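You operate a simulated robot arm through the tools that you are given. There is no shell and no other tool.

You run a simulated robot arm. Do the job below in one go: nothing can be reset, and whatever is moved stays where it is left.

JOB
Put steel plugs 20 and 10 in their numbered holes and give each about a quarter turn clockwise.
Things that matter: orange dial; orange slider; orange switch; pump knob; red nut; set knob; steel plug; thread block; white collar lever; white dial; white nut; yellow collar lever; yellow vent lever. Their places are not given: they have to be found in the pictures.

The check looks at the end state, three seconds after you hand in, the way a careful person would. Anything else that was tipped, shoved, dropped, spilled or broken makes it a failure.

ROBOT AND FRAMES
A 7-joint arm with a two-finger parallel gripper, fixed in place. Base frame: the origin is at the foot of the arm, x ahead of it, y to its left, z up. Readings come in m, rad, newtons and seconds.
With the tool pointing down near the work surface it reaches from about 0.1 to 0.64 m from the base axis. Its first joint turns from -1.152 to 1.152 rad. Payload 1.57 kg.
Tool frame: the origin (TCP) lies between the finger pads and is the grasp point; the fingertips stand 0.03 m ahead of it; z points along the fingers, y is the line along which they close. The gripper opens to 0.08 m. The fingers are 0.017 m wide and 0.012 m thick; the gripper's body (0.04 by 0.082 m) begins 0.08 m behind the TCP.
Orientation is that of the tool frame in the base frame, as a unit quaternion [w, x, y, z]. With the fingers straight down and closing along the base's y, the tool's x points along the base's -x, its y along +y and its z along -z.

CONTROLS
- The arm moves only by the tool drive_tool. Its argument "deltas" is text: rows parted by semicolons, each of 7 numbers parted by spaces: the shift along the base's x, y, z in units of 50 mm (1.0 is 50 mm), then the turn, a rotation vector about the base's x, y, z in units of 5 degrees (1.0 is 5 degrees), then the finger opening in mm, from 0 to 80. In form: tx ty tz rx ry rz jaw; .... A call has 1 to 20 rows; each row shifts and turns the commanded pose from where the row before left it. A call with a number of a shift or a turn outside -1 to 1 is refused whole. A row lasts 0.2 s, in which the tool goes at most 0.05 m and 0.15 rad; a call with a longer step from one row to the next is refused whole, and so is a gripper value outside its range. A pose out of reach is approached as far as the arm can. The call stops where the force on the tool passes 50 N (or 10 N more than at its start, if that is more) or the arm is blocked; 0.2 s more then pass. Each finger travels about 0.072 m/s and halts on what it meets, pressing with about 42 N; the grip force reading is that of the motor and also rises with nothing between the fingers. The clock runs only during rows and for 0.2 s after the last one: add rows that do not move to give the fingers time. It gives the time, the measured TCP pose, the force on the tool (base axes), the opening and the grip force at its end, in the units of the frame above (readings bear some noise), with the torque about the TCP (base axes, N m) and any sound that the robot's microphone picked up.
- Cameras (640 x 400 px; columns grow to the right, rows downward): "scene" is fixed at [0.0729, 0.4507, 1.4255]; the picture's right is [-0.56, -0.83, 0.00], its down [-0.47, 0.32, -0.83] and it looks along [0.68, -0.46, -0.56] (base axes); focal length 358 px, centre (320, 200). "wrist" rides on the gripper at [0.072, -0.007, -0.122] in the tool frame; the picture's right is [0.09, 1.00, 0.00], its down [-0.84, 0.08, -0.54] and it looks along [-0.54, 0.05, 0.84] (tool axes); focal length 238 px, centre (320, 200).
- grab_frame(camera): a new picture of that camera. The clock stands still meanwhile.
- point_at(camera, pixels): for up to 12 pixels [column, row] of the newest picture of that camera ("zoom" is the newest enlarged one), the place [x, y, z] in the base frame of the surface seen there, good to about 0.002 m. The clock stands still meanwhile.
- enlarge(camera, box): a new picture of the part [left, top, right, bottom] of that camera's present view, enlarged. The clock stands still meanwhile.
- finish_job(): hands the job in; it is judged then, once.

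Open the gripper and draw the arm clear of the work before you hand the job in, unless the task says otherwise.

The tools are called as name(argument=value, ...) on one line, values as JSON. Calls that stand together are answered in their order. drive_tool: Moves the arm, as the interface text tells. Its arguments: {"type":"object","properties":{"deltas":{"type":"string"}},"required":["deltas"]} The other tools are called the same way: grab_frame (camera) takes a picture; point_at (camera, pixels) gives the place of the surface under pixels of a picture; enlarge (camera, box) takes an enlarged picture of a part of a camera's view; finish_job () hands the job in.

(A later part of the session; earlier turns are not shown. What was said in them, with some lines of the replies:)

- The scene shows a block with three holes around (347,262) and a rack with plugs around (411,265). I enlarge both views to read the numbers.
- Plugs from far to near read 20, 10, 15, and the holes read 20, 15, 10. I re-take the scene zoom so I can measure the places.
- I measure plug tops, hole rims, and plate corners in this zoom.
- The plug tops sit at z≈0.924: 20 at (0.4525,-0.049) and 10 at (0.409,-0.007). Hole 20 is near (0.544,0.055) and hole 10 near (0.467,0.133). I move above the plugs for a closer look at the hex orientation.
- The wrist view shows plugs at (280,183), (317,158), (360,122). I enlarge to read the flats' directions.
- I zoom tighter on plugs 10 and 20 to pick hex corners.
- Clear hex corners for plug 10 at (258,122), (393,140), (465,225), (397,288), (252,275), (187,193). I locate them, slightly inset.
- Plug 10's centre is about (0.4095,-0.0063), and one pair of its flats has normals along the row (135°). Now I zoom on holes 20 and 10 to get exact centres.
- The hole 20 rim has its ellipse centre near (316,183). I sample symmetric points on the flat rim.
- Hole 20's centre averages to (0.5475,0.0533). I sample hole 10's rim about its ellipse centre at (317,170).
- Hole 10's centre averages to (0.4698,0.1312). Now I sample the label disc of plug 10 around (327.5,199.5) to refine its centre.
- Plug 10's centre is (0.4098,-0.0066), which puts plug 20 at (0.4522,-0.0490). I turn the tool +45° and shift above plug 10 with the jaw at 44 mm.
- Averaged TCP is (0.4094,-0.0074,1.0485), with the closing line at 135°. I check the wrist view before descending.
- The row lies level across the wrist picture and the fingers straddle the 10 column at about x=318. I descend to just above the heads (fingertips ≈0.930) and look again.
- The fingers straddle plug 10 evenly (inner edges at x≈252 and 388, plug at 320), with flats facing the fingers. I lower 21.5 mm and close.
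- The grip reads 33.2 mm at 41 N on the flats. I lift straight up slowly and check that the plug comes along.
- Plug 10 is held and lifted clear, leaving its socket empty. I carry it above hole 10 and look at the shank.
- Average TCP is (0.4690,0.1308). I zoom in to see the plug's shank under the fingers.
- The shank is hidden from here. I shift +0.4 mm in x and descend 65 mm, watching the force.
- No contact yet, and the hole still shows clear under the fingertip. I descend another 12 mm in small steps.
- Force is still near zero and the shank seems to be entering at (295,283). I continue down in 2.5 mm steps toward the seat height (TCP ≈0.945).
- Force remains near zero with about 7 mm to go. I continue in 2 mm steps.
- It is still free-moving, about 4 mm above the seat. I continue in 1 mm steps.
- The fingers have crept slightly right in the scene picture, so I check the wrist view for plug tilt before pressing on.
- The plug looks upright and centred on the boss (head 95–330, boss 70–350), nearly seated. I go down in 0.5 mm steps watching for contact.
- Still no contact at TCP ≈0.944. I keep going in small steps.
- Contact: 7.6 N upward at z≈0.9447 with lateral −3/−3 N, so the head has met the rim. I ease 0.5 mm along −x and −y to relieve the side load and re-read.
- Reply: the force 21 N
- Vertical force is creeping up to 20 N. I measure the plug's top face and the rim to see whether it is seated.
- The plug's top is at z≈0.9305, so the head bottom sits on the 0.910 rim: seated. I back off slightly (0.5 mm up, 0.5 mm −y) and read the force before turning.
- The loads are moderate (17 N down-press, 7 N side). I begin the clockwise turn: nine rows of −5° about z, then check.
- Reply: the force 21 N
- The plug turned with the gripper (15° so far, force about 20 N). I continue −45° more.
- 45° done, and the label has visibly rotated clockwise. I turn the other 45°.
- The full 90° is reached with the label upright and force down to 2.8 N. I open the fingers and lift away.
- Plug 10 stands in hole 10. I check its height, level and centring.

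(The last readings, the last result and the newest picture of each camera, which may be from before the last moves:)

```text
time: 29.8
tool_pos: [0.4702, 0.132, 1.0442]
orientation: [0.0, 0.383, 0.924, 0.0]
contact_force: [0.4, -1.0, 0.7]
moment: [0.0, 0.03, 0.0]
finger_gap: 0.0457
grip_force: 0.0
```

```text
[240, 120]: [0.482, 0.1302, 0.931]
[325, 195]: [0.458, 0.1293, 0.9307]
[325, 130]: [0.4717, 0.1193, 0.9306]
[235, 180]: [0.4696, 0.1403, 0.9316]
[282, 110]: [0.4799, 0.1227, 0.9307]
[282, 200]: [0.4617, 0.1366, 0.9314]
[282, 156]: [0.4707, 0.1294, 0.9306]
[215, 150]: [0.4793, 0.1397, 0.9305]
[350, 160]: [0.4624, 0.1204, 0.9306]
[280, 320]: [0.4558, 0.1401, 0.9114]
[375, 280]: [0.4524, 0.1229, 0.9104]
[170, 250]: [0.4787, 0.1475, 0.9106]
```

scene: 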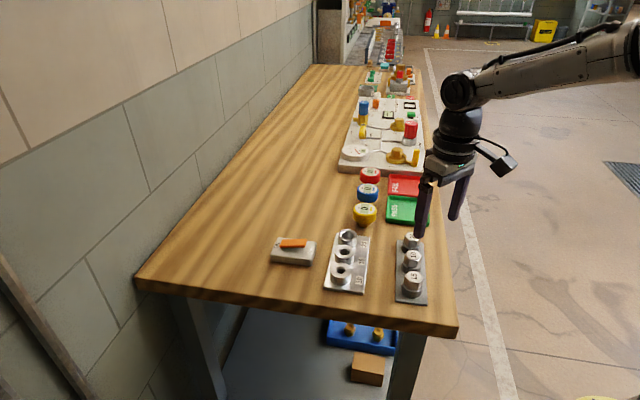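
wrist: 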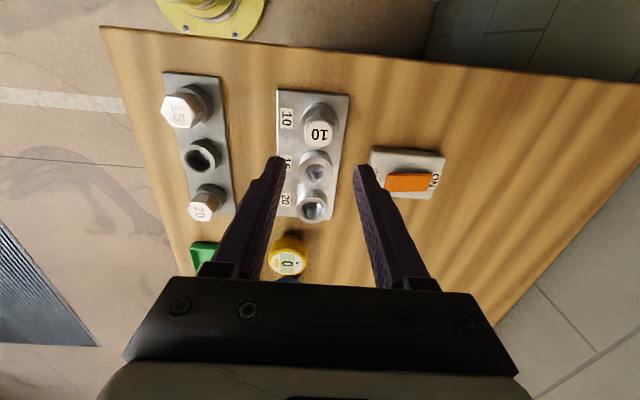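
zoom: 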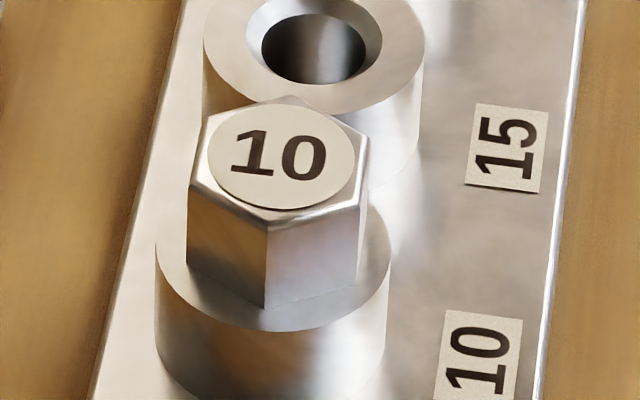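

Plug 10 is level (top z≈0.931) and seated in its hole. Now I turn back +90° while moving above plug 20.

drive_tool(deltas="-0.0196 -0.1993 0 0 0 1 46; -0.0196 -0.1993 0 0 0 1 46; -0.0196 -0.1993 0 0 0 1 46; -0.0196 -0.1993 0 0 0 1 46; -0.0196 -0.1993 0 0 0 1 46; -0.0196 -0.1993 0 0 0 1 46; -0.0196 -0.1993 0 0 0 1 46; -0.0196 -0.1993 0 0 0 1 46; -0.0196 -0.1993 0 0 0 1 46; -0.0196 -0.1993 0 0 0 1 46; -0.0196 -0.1993 0 0 0 1 46; -0.0196 -0.1993 0 0 0 1 46; -0.0196 -0.1993 0 0 0 1 46; -0.0196 -0.1993 0 0 0 1 46; -0.0196 -0.1993 0 0 0 1 46; -0.0196 -0.1993 0 0 0 1 46; -0.0196 -0.1993 0 0 0 1 46; -0.0196 -0.1993 0 0 0 1 46; 0 0 0 0 0 0 46")

drive_tool(deltas="0 0 0 0 0 0 46; 0 0 0 0 0 0 46")

drive_tool(deltas="0 0 0 0 0 0 46")

drive_tool(deltas="0 0 0 0 0 0 46")

enlarge(camera="scene", box=[398, 226, 428, 250])

grab_frame(camera="wrist")

```text
time: 33.8
tool_pos: [0.4515, -0.0508, 1.0428]
orientation: [-0.001, -0.384, 0.923, 0.0]
contact_force: [-0.2, -0.5, -0.3]
moment: [0.01, 0.01, 0.02]
finger_gap: 0.0458
grip_force: 0.1
```

```text
time: 34.4
tool_pos: [0.4531, -0.0508, 1.0432]
orientation: [0.0, -0.382, 0.924, 0.001]
contact_force: [0.3, -0.2, -0.3]
moment: [0.01, 0.01, -0.02]
finger_gap: 0.0461
grip_force: 0.1
```

```text
time: 34.8
tool_pos: [0.4523, -0.0516, 1.0434]
orientation: [0.0, -0.382, 0.924, 0.0]
contact_force: [-0.6, 0.2, 0.3]
moment: [-0.02, 0.01, -0.02]
finger_gap: 0.0458
grip_force: 0.0
```

```text
time: 35.2
tool_pos: [0.4527, -0.0509, 1.043]
orientation: [-0.001, -0.382, 0.924, 0.001]
contact_force: [0.2, 0.0, -0.5]
moment: [-0.02, 0.01, 0.01]
finger_gap: 0.046
grip_force: 0.1
```

```text
16.00 times, centred on (413, 238) of scene
```

zoom: 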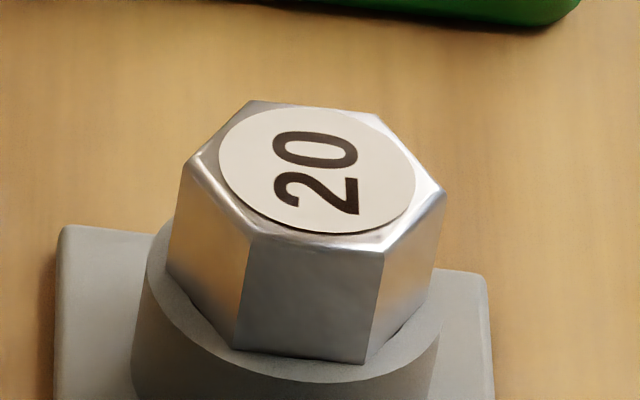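

```text
taken
```

wrist: 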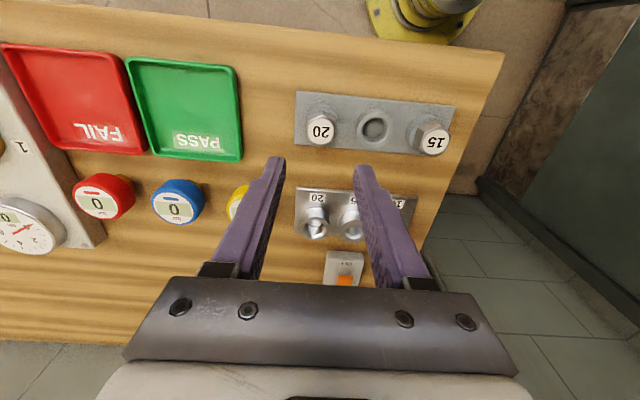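

Label 20 is centred at about (317,171) in the zoom. I sample symmetric points on it and on the green tray's edge.

point_at(camera="zoom", pixels=[[395, 180], [239, 162], [317, 221], [317, 121], [370, 207], [264, 135], [370, 135], [264, 207], [350, 171], [284, 171], [317, 171], [540, 12]])

```text
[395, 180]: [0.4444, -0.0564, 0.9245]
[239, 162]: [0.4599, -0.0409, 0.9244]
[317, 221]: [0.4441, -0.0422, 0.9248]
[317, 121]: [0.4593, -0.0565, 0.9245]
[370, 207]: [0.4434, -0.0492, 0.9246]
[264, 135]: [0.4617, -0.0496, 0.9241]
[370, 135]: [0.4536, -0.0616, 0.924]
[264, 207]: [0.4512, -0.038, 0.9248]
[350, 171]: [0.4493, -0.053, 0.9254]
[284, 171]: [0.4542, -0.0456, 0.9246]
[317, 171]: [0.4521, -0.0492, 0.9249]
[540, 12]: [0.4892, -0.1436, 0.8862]
```

Plug 20's centre is (0.4521,-0.0493), against an averaged TCP of (0.4524,-0.0510). I correct +1.7 mm in y and descend to just above the head.

drive_tool(deltas="-0.006 0.034 0 0 0 0 44; 0 0 -0.555 0 0 0 44; 0 0 -0.555 0 0 0 44; 0 0 -0.555 0 0 0 44; 0 0 0 0 0 0 44; 0 0 0 0 0 0 44")

drive_tool(deltas="0 0 0 0 0 0 44")

enlarge(camera="wrist", box=[200, 60, 440, 260])

```text
time: 36.6
tool_pos: [0.4536, -0.049, 0.9586]
orientation: [0.0, -0.383, 0.924, 0.0]
contact_force: [0.2, -0.2, 0.1]
moment: [0.0, -0.01, -0.01]
finger_gap: 0.044
grip_force: 0.2
```

```text
time: 37.0
tool_pos: [0.4532, -0.0476, 0.9594]
orientation: [0.0, -0.383, 0.924, 0.001]
contact_force: [0.7, 0.1, 0.1]
moment: [-0.02, 0.03, 0.03]
finger_gap: 0.0438
grip_force: 0.1
```

```text
2.00 times, centred on (320, 160) of wrist
```

zoom: 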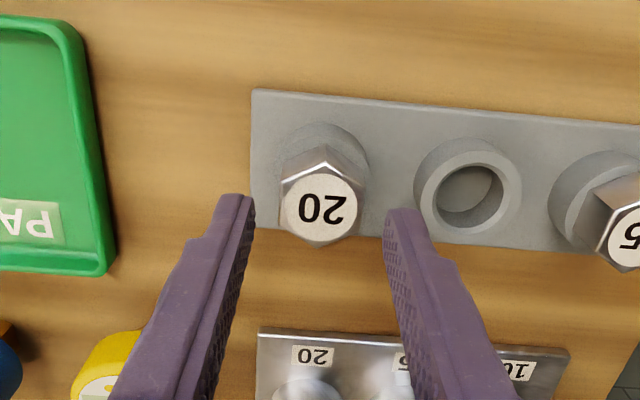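

The fingers are centred on plug 20 (x≈320). I lower 21.5 mm, close, and lift.

drive_tool(deltas="0 0 -0.215 0 0 0 44; 0 0 -0.205 0 0 0 44; 0 0 0 0 0 0 44; 0 0 0 0 0 0 20; 0 0 0 0 0 0 20; 0 0 0 0 0 0 20")

drive_tool(deltas="0 0 0.2 0 0 0 20; 0 0 0.3 0 0 0 20; 0 0 0.5 0 0 0 20; 0 0 0.5 0 0 0 20; 0 0 0.5 0 0 0 20; 0 0 0 0 0 0 20")

grab_frame(camera="wrist")

enlarge(camera="scene", box=[310, 180, 450, 300])

```text
time: 38.4
tool_pos: [0.4531, -0.0481, 0.9376]
orientation: [0.0, -0.382, 0.924, 0.001]
contact_force: [0.7, 0.9, -0.1]
moment: [-0.01, -0.03, 0.0]
finger_gap: 0.0335
grip_force: 41.2
```

```text
time: 39.8
tool_pos: [0.4506, -0.0476, 1.0403]
orientation: [0.001, -0.383, 0.924, 0.0]
contact_force: [0.0, -0.5, -1.8]
moment: [0.0, 0.01, -0.02]
finger_gap: 0.0336
grip_force: 41.0
```

```text
taken
```

wrist: 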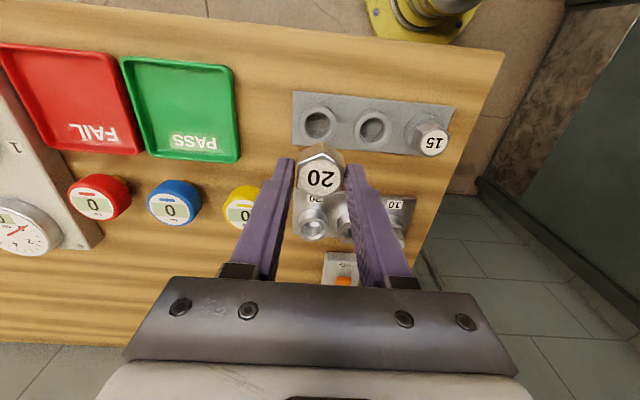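

```text
3.33 times, centred on (380, 240) of scene
```

zoom: 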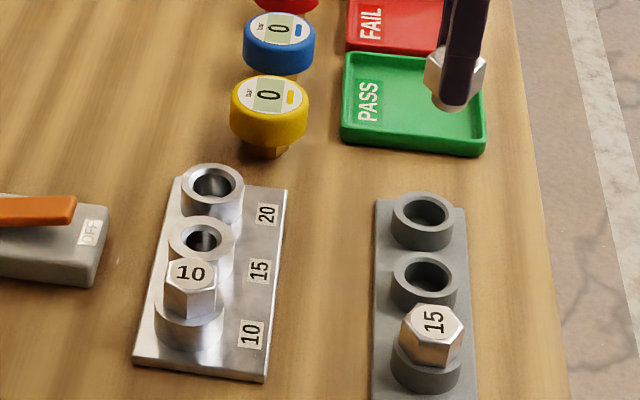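

Plug 20 is held and lifted. I carry it above hole 20, and measure the nearby yellow knob for clearance.

drive_tool(deltas="0.3808 0.408 0 0 0 0 20; 0.3808 0.408 0 0 0 0 20; 0.3808 0.408 0 0 0 0 20; 0.3808 0.408 0 0 0 0 20; 0.3808 0.408 0 0 0 0 20; 0 0 0 0 0 0 20; 0 0 0 0 0 0 20")

drive_tool(deltas="0 0 0 0 0 0 20")

drive_tool(deltas="0 0 0 0 0 0 20")

drive_tool(deltas="0 0 0 0 0 0 20")

enlarge(camera="scene", box=[325, 180, 395, 260])

grab_frame(camera="wrist")

```text
time: 41.4
tool_pos: [0.5457, 0.0538, 1.0383]
orientation: [0.0, -0.383, 0.924, 0.0]
contact_force: [0.1, 0.4, -1.8]
moment: [0.0, 0.02, 0.03]
finger_gap: 0.0337
grip_force: 41.7
```

```text
time: 41.8
tool_pos: [0.5472, 0.0544, 1.037]
orientation: [0.0, -0.383, 0.924, 0.0]
contact_force: [0.3, 0.1, -1.0]
moment: [0.02, 0.0, 0.01]
finger_gap: 0.0336
grip_force: 41.2
```

```text
time: 42.2
tool_pos: [0.5461, 0.0532, 1.0376]
orientation: [0.0, -0.383, 0.924, 0.0]
contact_force: [0.3, -0.5, -1.4]
moment: [0.01, 0.02, -0.01]
finger_gap: 0.0337
grip_force: 41.7
```

```text
time: 42.6
tool_pos: [0.5467, 0.0548, 1.0375]
orientation: [0.0, -0.383, 0.924, 0.0]
contact_force: [0.5, -0.5, -1.2]
moment: [0.0, 0.0, 0.02]
finger_gap: 0.0337
grip_force: 41.5
```

```text
5.00 times, centred on (360, 220) of scene
```

zoom: 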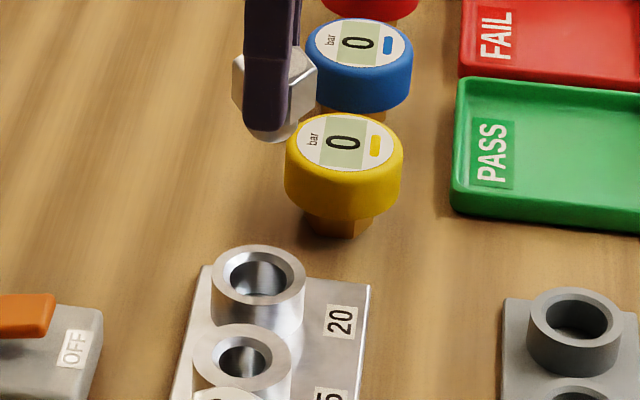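

```text
taken
```

wrist: 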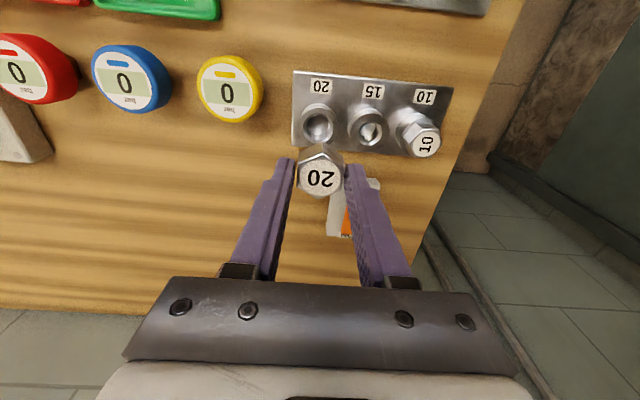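

Average TCP is (0.5464,0.0541), to be nudged to (0.5475,0.0533). I measure the yellow gauge for clearance before descending.

point_at(camera="zoom", pixels=[[345, 142], [300, 150], [398, 150], [345, 118], [345, 172], [293, 190], [345, 225], [270, 130], [262, 262]])

```text
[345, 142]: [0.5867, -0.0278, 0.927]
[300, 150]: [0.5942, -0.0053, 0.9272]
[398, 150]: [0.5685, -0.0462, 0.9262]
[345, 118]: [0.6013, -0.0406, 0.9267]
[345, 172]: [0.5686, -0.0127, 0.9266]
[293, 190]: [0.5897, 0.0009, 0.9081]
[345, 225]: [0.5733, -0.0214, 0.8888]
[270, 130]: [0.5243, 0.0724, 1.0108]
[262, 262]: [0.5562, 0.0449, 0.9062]
```

The gauge is about 65 mm clear of the plug axis, so there is room. I nudge and descend 65 mm.

drive_tool(deltas="0.018 -0.012 -0.4 0 0 0 20; 0 0 -0.4 0 0 0 20; 0 0 -0.3 0 0 0 20; 0 0 -0.15 0 0 0 20; 0 0 0 0 0 0 20; 0 0 0 0 0 0 20")

drive_tool(deltas="0 0 0 0 0 0 20")

enlarge(camera="scene", box=[330, 215, 370, 250])

enlarge(camera="wrist", box=[250, 60, 390, 210])

```text
time: 44.0
tool_pos: [0.5478, 0.0565, 0.9744]
orientation: [0.0, -0.383, 0.924, 0.0]
contact_force: [-0.9, 0.9, -1.8]
moment: [0.01, 0.02, 0.0]
finger_gap: 0.0333
grip_force: 41.4
```

```text
time: 44.4
tool_pos: [0.5463, 0.0544, 0.9745]
orientation: [0.0, -0.382, 0.924, 0.0]
contact_force: [0.6, 0.2, -1.8]
moment: [-0.01, 0.01, -0.01]
finger_gap: 0.0334
grip_force: 41.9
```

```text
11.43 times, centred on (350, 232) of scene
```

zoom: 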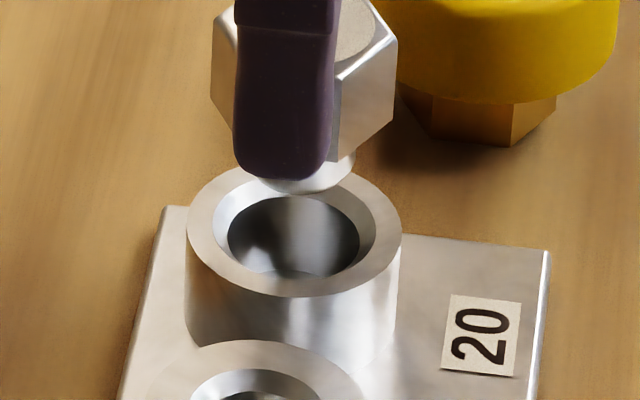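

```text
2.67 times, centred on (320, 135) of wrist
```

zoom: 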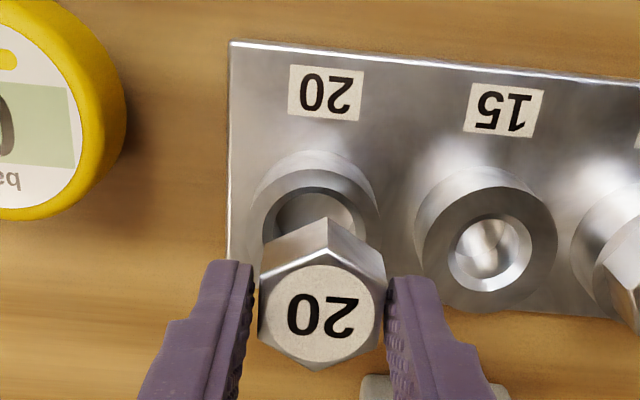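

The shank (≈262–355 px) sits just above the chamfered hole (228–360), within about 1 mm. I continue down in small steps.

drive_tool(deltas="0.008 0.008 -0.06 0 0 0 20; 0 0 -0.06 0 0 0 20; 0 0 -0.06 0 0 0 20; 0 0 0 0 0 0 20; 0 0 0 0 0 0 20")

enlarge(camera="scene", box=[330, 215, 370, 250])

```text
time: 45.6
tool_pos: [0.5491, 0.055, 0.9668]
orientation: [0.001, -0.382, 0.924, 0.0]
contact_force: [-0.2, -0.6, -1.1]
moment: [-0.01, -0.01, -0.03]
finger_gap: 0.0332
grip_force: 41.6
```

```text
11.43 times, centred on (350, 232) of scene
```

zoom: 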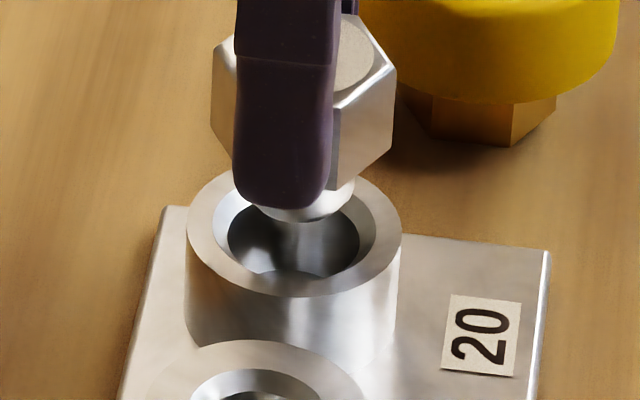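

The shank is about to enter with no contact. I continue with 2.5 mm steps.

drive_tool(deltas="0 0 -0.05 0 0 0 20; 0 0 -0.05 0 0 0 20; 0 0 -0.05 0 0 0 20; 0 0 0 0 0 0 20")

enlarge(camera="scene", box=[330, 215, 370, 250])

```text
time: 46.6
tool_pos: [0.5495, 0.0535, 0.9586]
orientation: [-0.001, -0.382, 0.924, 0.0]
contact_force: [0.4, -0.8, -2.5]
moment: [-0.01, 0.0, 0.01]
finger_gap: 0.0339
grip_force: 41.3
```

```text
11.43 times, centred on (350, 232) of scene
```

zoom: 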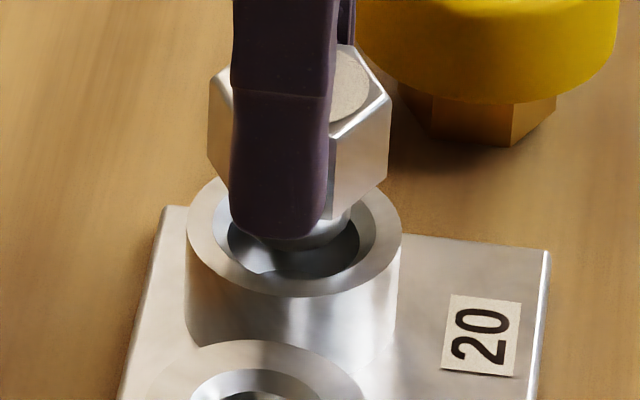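

The shank is going into the mouth of the hole with no resistance. I continue down 7.5 mm.

drive_tool(deltas="0 0 -0.04 0 0 0 20; 0 0 -0.04 0 0 0 20; 0 0 -0.04 0 0 0 20; 0 0 0 0 0 0 20")

enlarge(camera="scene", box=[330, 215, 370, 250])

```text
time: 47.6
tool_pos: [0.5485, 0.0532, 0.9528]
orientation: [0.0, -0.383, 0.924, 0.0]
contact_force: [0.4, 0.2, -2.2]
moment: [0.0, 0.01, -0.03]
finger_gap: 0.0332
grip_force: 41.4
```

```text
11.43 times, centred on (350, 232) of scene
```

zoom: 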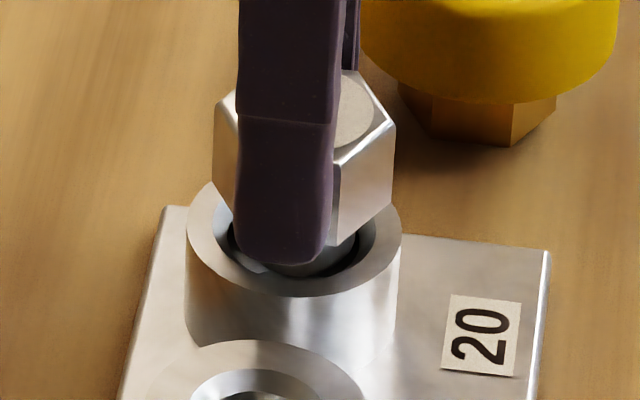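

It is inserting freely. I go down 4 mm more, then in half-millimetre steps.

drive_tool(deltas="0 0 -0.03 0 0 0 20; 0 0 -0.03 0 0 0 20; 0 0 -0.02 0 0 0 20; 0 0 0 0 0 0 20")

enlarge(camera="scene", box=[330, 215, 370, 250])

```text
time: 48.6
tool_pos: [0.5488, 0.0542, 0.9499]
orientation: [-0.001, -0.382, 0.924, 0.0]
contact_force: [-0.6, -1.0, -2.0]
moment: [0.03, 0.0, 0.02]
finger_gap: 0.0335
grip_force: 41.2
```

```text
11.43 times, centred on (350, 232) of scene
```

zoom: 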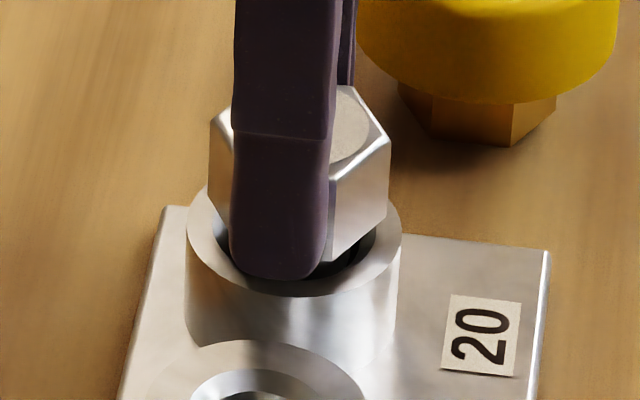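

No resistance yet and about 4 mm to go. I use 1 mm, then 0.5 mm steps.

drive_tool(deltas="0 0 -0.02 0 0 0 20; 0 0 -0.02 0 0 0 20; 0 0 0 0 0 0 20")

drive_tool(deltas="0 0 -0.01 0 0 0 20; 0 0 -0.01 0 0 0 20; 0 0 0 0 0 0 20")

drive_tool(deltas="0 0 -0.01 0 0 0 20; 0 0 0 0 0 0 20")

```text
time: 49.4
tool_pos: [0.5482, 0.0541, 0.9471]
orientation: [0.0, -0.382, 0.924, 0.0]
contact_force: [0.1, 0.2, -1.2]
moment: [0.01, -0.05, 0.01]
finger_gap: 0.0333
grip_force: 41.6
```

```text
time: 50.2
tool_pos: [0.5479, 0.0537, 0.9479]
orientation: [0.0, -0.382, 0.924, 0.0]
contact_force: [-0.3, -0.6, -1.9]
moment: [-0.03, -0.03, 0.02]
finger_gap: 0.0338
grip_force: 41.1
```

```text
time: 50.8
tool_pos: [0.5496, 0.0535, 0.9473]
orientation: [0.0, -0.382, 0.924, 0.0]
contact_force: [0.2, 0.7, -2.4]
moment: [-0.01, -0.02, 0.0]
finger_gap: 0.0336
grip_force: 41.3
```

Still free at about 0.946. I continue in 0.5 mm steps and look.

drive_tool(deltas="0 0 -0.01 0 0 0 20; 0 0 -0.01 0 0 0 20; 0 0 0 0 0 0 20")

enlarge(camera="scene", box=[335, 220, 365, 250])

```text
time: 51.6
tool_pos: [0.5483, 0.0539, 0.9456]
orientation: [0.0, -0.383, 0.924, 0.0]
contact_force: [0.0, 0.5, -1.8]
moment: [-0.07, 0.0, -0.01]
finger_gap: 0.0334
grip_force: 41.0
```

```text
13.33 times, centred on (350, 235) of scene
```

zoom: 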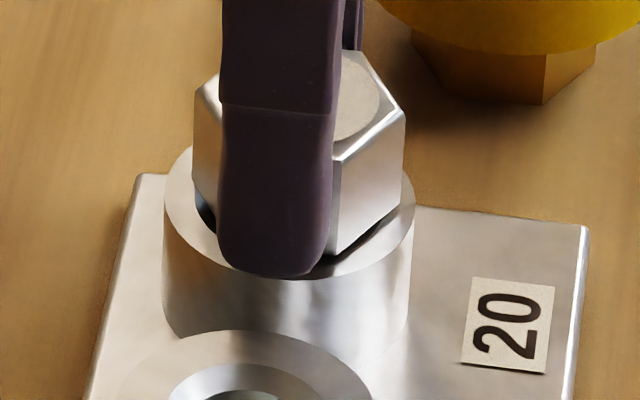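

A thin gap still shows under the head. I continue in 0.5 mm steps until contact.

drive_tool(deltas="0 0 -0.01 0 0 0 20; 0 0 -0.01 0 0 0 20; 0 0 0 0 0 0 20")

enlarge(camera="scene", box=[335, 220, 365, 250])

```text
time: 52.4
tool_pos: [0.5474, 0.0535, 0.9443]
orientation: [0.0, -0.382, 0.924, 0.0]
contact_force: [0.2, 0.9, -0.7]
moment: [0.0, 0.0, 0.0]
finger_gap: 0.0333
grip_force: 41.5
```

```text
13.33 times, centred on (350, 235) of scene
```

zoom: 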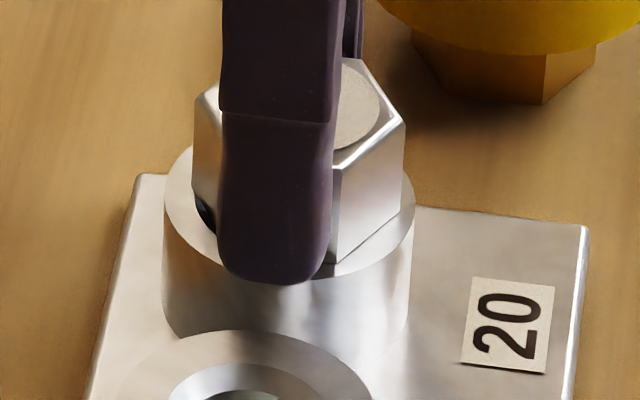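

The head is essentially on the rim, and I go another half millimetre to feel contact.

drive_tool(deltas="0 0 -0.01 0 0 0 20; 0 0 0 0 0 0 20")

drive_tool(deltas="0 0 0 0 0 0 20; 0 0 0 0 0 0 20")

```text
time: 53.0
tool_pos: [0.5478, 0.0537, 0.9437]
orientation: [0.0, -0.383, 0.924, 0.0]
contact_force: [-0.5, -1.4, 1.9]
moment: [-0.03, 0.1, 0.01]
finger_gap: 0.0334
grip_force: 41.1
```

```text
time: 53.6
tool_pos: [0.5485, 0.054, 0.9436]
orientation: [0.0, -0.382, 0.924, 0.0]
contact_force: [-0.5, -1.5, 4.6]
moment: [-0.12, 0.07, -0.01]
finger_gap: 0.0334
grip_force: 41.5
```

Contact is starting at z≈0.9436. I add 0.4 mm of press, as with plug 10, and turn clockwise the first 45°.

drive_tool(deltas="0 0 -0.008 0 0 0 20; 0 0 0 0 0 0 20; 0 0 0 0 0 -0.5 20; 0 0 0 0 0 -0.5 20; 0 0 0 0 0 -0.5 20; 0 0 0 0 0 -0.5 20; 0 0 0 0 0 -0.5 20; 0 0 0 0 0 -0.5 20; 0 0 0 0 0 0 20")

enlarge(camera="scene", box=[335, 220, 365, 250])

```text
time: 55.6
tool_pos: [0.5496, 0.0533, 0.9435]
orientation: [0.002, -0.258, 0.966, 0.0]
contact_force: [6.7, -5.0, 17.9]
moment: [-0.36, 0.01, 0.1]
finger_gap: 0.0334
grip_force: 41.3
```

```text
13.33 times, centred on (350, 235) of scene
```

zoom: 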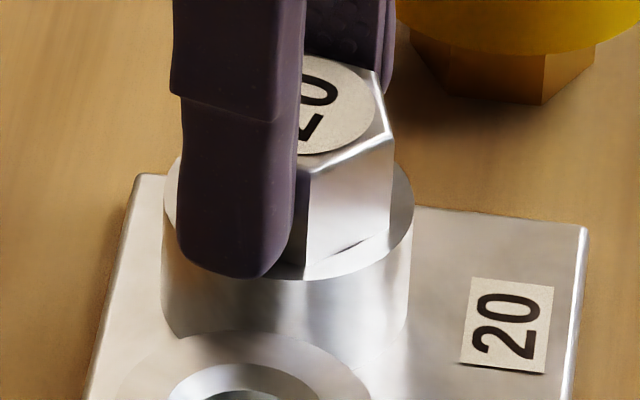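

It is turning with it, with side load (6.7,−5 N). I ease 0.5 mm along +x/−y and continue turning.

drive_tool(deltas="0.01 -0.008 0 0 0 0 20; 0 0 0 0 0 -0.75 20; 0 0 0 0 0 -0.75 20; 0 0 0 0 0 -0.75 20; 0 0 0 0 0 -0.75 20; 0 0 0 0 0 -0.75 20; 0 0 0 0 0 -0.75 20; 0 0 0 0 0 -0.75 20; 0 0 0 0 0 -0.75 20; 0 0 0 0 0 0 20")

enlarge(camera="scene", box=[335, 220, 365, 250])

```text
time: 57.8
tool_pos: [0.5492, 0.051, 0.9446]
orientation: [0.001, 0.001, 1.0, -0.001]
contact_force: [-3.5, -5.6, 22.1]
moment: [-0.27, 0.07, -0.05]
finger_gap: 0.0337
grip_force: 41.1
```

```text
13.33 times, centred on (350, 235) of scene
```

zoom: 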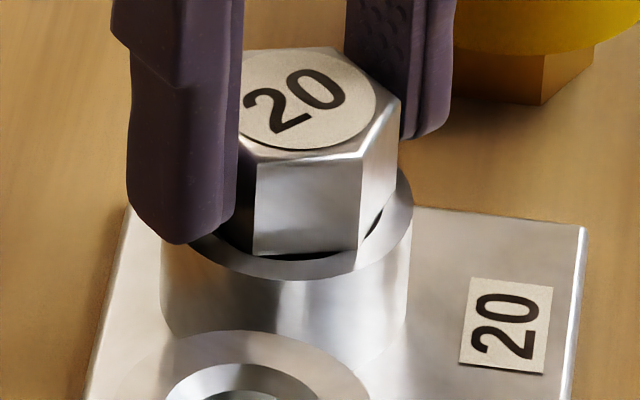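

45° done. A dark sliver shows at (370,225), so I check the head top for tilt and height.

point_at(camera="zoom", pixels=[[330, 60], [370, 90], [300, 140], [260, 70], [250, 130], [310, 100], [360, 115], [280, 60], [200, 250], [400, 210], [300, 270], [310, 240]])

```text
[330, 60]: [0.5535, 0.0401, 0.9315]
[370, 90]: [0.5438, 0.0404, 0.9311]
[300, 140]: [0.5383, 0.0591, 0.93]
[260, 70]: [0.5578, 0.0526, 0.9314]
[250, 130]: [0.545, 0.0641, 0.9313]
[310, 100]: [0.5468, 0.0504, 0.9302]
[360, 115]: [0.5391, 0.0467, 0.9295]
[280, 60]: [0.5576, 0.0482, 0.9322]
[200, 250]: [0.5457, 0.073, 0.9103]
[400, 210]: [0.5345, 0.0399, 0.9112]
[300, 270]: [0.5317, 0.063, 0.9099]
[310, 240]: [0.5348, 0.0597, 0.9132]
```

The top looks slightly uneven and offset toward −y. I nudge +1.2 mm in y, ease 0.3 mm up, and re-measure.

drive_tool(deltas="0 0.024 0.006 0 0 0 20; 0 0 0 0 0 0 20; 0 0 0 0 0 0 20")

enlarge(camera="scene", box=[338, 220, 366, 244])

enlarge(camera="wrist", box=[250, 60, 390, 210])

```text
time: 58.6
tool_pos: [0.5496, 0.0536, 0.9426]
orientation: [0.002, 0.0, 1.0, 0.0]
contact_force: [2.0, -6.5, 15.4]
moment: [-0.26, -0.21, -0.04]
finger_gap: 0.0335
grip_force: 41.6
```

```text
16.00 times, centred on (352, 232) of scene
```

zoom: 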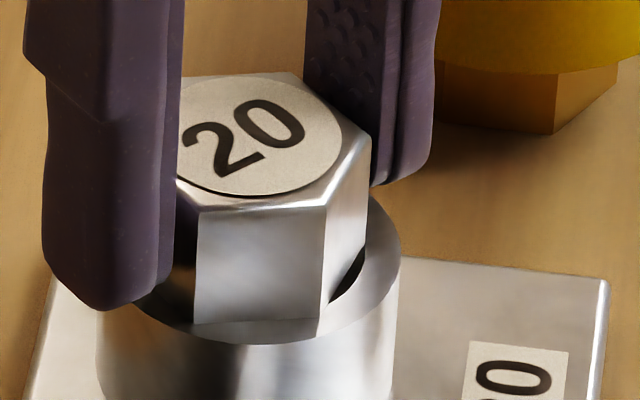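

```text
2.67 times, centred on (320, 135) of wrist
```

zoom: 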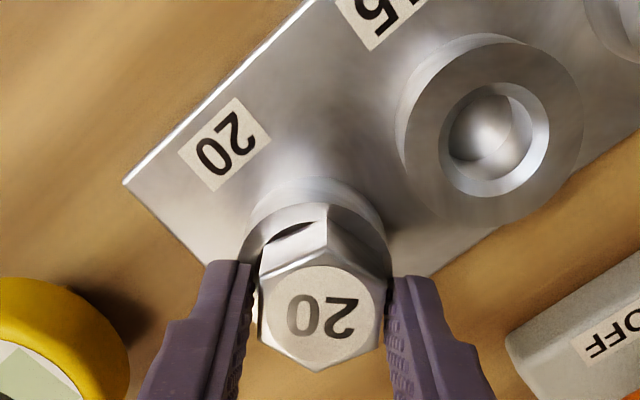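

The sliver is just the hole's chamfer peeking past a flat of the hex. I re-measure the top face for level and centre.

enlarge(camera="scene", box=[338, 220, 366, 244])

point_at(camera="zoom", pixels=[[250, 85], [320, 105], [325, 140], [310, 170], [260, 190], [200, 180], [210, 110], [265, 135], [290, 90], [230, 185], [330, 120], [200, 160]])

```text
16.00 times, centred on (352, 232) of scene
```

zoom: 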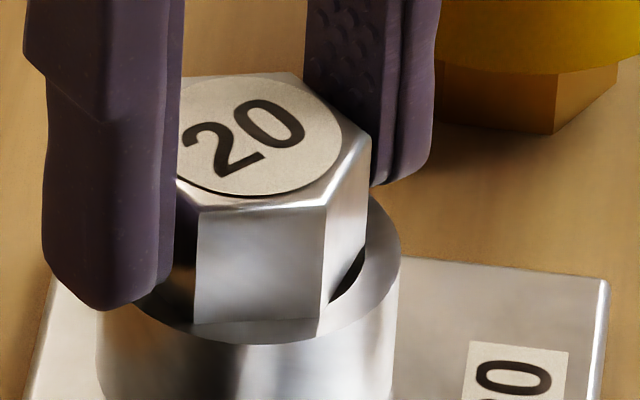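

```text
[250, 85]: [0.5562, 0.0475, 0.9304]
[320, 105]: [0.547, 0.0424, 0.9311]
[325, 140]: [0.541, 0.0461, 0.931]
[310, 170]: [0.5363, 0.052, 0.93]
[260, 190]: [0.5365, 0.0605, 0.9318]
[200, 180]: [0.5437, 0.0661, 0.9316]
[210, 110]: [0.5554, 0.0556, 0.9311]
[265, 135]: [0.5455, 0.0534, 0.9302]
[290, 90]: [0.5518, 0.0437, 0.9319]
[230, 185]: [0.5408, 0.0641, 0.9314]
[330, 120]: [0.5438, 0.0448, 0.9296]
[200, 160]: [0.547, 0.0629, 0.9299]
```

The head is level (z≈0.931). The side force (−6.5 N in y) says I nudged too far, so I shift back 0.8 mm and complete the remaining 45° clockwise.

drive_tool(deltas="0 -0.016 0 0 0 0 20; 0 0 0 0 0 -0.75 20; 0 0 0 0 0 -0.75 20; 0 0 0 0 0 -0.75 20; 0 0 0 0 0 -0.75 20; 0 0 0 0 0 -0.75 20; 0 0 0 0 0 -0.75 20; 0 0 0 0 0 -0.75 20; 0 0 0 0 0 -0.75 20; 0 0 0 0 0 -0.75 20; 0 0 0 0 0 -0.75 20; 0 0 0 0 0 -0.75 20; 0 0 0 0 0 -0.75 20; 0 0 0 0 0 0 20")

enlarge(camera="scene", box=[335, 220, 365, 250])

```text
time: 61.6
tool_pos: [0.5499, 0.0542, 0.9431]
orientation: [0.001, 0.383, 0.924, 0.0]
contact_force: [0.5, -1.6, 8.8]
moment: [-0.13, -0.12, -0.06]
finger_gap: 0.0334
grip_force: 41.2
```

```text
13.33 times, centred on (350, 235) of scene
```

zoom: 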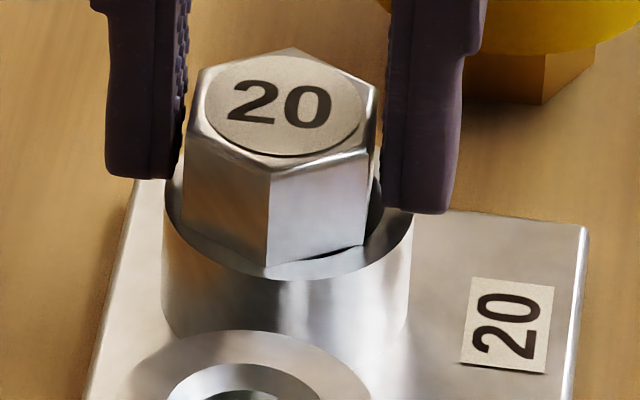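

The 90° turn is done. The head sits about 1 mm left of the boss centre (280 vs 288), so I nudge it back and check before release.

drive_tool(deltas="-0.012 -0.014 0 0 0 0 20; 0 0 0 0 0 0 20; 0 0 0 0 0 0 20")

enlarge(camera="scene", box=[335, 220, 365, 250])

```text
time: 62.4
tool_pos: [0.5487, 0.0529, 0.9437]
orientation: [0.001, 0.383, 0.924, 0.0]
contact_force: [1.7, 1.8, 5.1]
moment: [0.06, -0.13, 0.0]
finger_gap: 0.0335
grip_force: 41.6
```

```text
13.33 times, centred on (350, 235) of scene
```

zoom: 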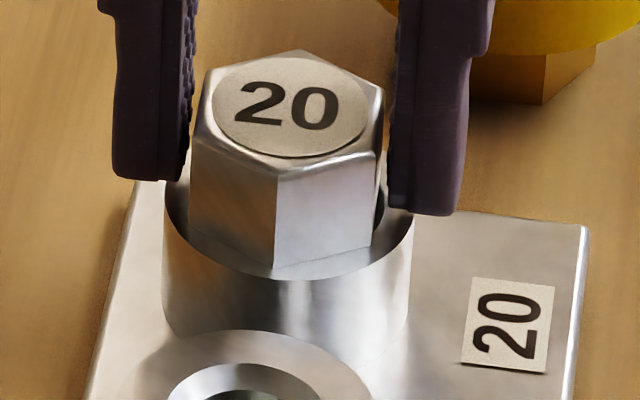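

The plug is centred and flush now (force about 5 N). I open the fingers and lift straight up.

drive_tool(deltas="0 0 0 0 0 0 37; 0 0 0 0 0 0 46; 0 0 0 0 0 0 46; 0 0 0.3 0 0 0 46; 0 0 0.6 0 0 0 46; 0 0 0.8 0 0 0 46; 0 0 0.8 0 0 0 46; 0 0 0.8 0 0 0 46; 0 0 0 0 0 0 46")

enlarge(camera="scene", box=[325, 222, 370, 284])

grab_frame(camera="wrist")

```text
time: 64.4
tool_pos: [0.5501, 0.0523, 1.1088]
orientation: [0.0, 0.382, 0.924, 0.001]
contact_force: [-0.6, 0.7, 0.0]
moment: [-0.01, -0.02, -0.03]
finger_gap: 0.046
grip_force: 0.1
```

```text
6.45 times, centred on (348, 253) of scene
```

zoom: 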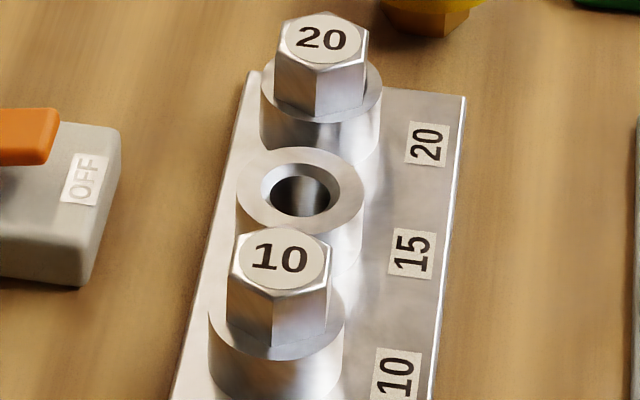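

```text
taken
```

wrist: 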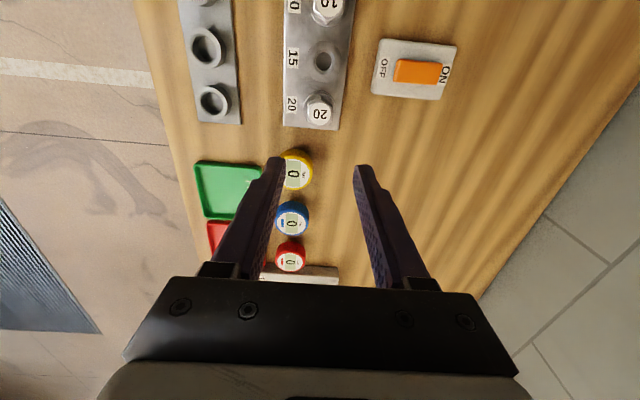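

Both plugs stand in their holes with labels turned alike. I verify plug 20's level and draw the arm up and back.

point_at(camera="zoom", pixels=[[300, 30], [340, 50], [340, 28], [300, 50], [320, 20], [320, 58], [250, 250], [310, 270], [310, 240], [255, 275]])

drive_tool(deltas="-0.6 0 0.5 0 0 1 60; -0.6 0 0.5 0 0 1 60; -0.6 0 0.4 0 0 1 60; -0.6 0 0.2 0 0 1 60; -0.6 0 0 0 0 1 60; -0.5 0 0 0 0 1 60; -0.4 0 0 0 0 1 60; 0 0 0 0 0 1 60; 0 0 0 0 0 1 60; 0 0 0 0 0 0 60")

grab_frame(camera="scene")

```text
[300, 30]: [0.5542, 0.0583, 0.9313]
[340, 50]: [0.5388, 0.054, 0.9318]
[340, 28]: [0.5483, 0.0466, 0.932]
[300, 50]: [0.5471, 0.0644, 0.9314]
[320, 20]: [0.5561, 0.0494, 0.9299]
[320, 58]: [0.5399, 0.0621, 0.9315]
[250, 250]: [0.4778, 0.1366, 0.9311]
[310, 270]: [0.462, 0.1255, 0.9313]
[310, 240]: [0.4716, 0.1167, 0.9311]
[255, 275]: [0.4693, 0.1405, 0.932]
```

```text
time: 66.6
tool_pos: [0.3521, 0.0522, 1.1879]
orientation: [0.0, -0.001, 1.0, 0.001]
contact_force: [-0.2, 0.3, -0.2]
moment: [-0.01, 0.0, -0.03]
finger_gap: 0.06
grip_force: 0.0
```

```text
taken
```

scene: 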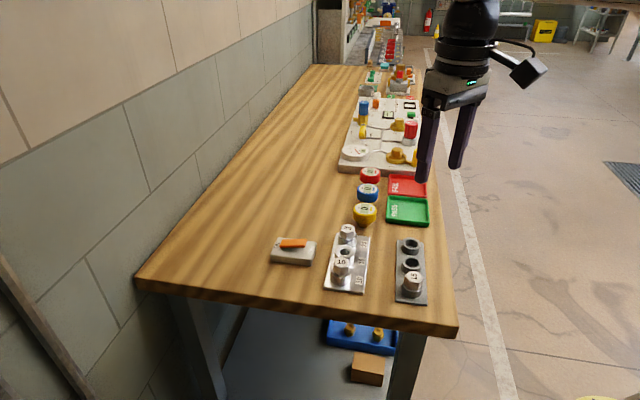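

Both plugs are level and seated (tops at z≈0.931). Nothing else has moved, and the arm is clear with the gripper open, so I hand the job in.

finish_job()

```text
The job is handed in.
```

Steel plugs 20 and 10 are in their numbered holes, and each got a 90° clockwise turn. I've handed the job in.

- **Seating:** both heads rest on the hole rims and measured level, with their tops at about 0.931 m.
- **Turn:** each plug turned with the gripper; the number labels ended up a quarter turn clockwise from where they started.
- **Centring:** at the last check, plug 10 sat about 1.5 mm off the centre of its hole. I nudged plug 20 back to centre before letting go.
- **Everything else:** plug 15 is still in its rack, and nothing else looked moved in the last picture. The gripper is open and the arm is clear of the work.
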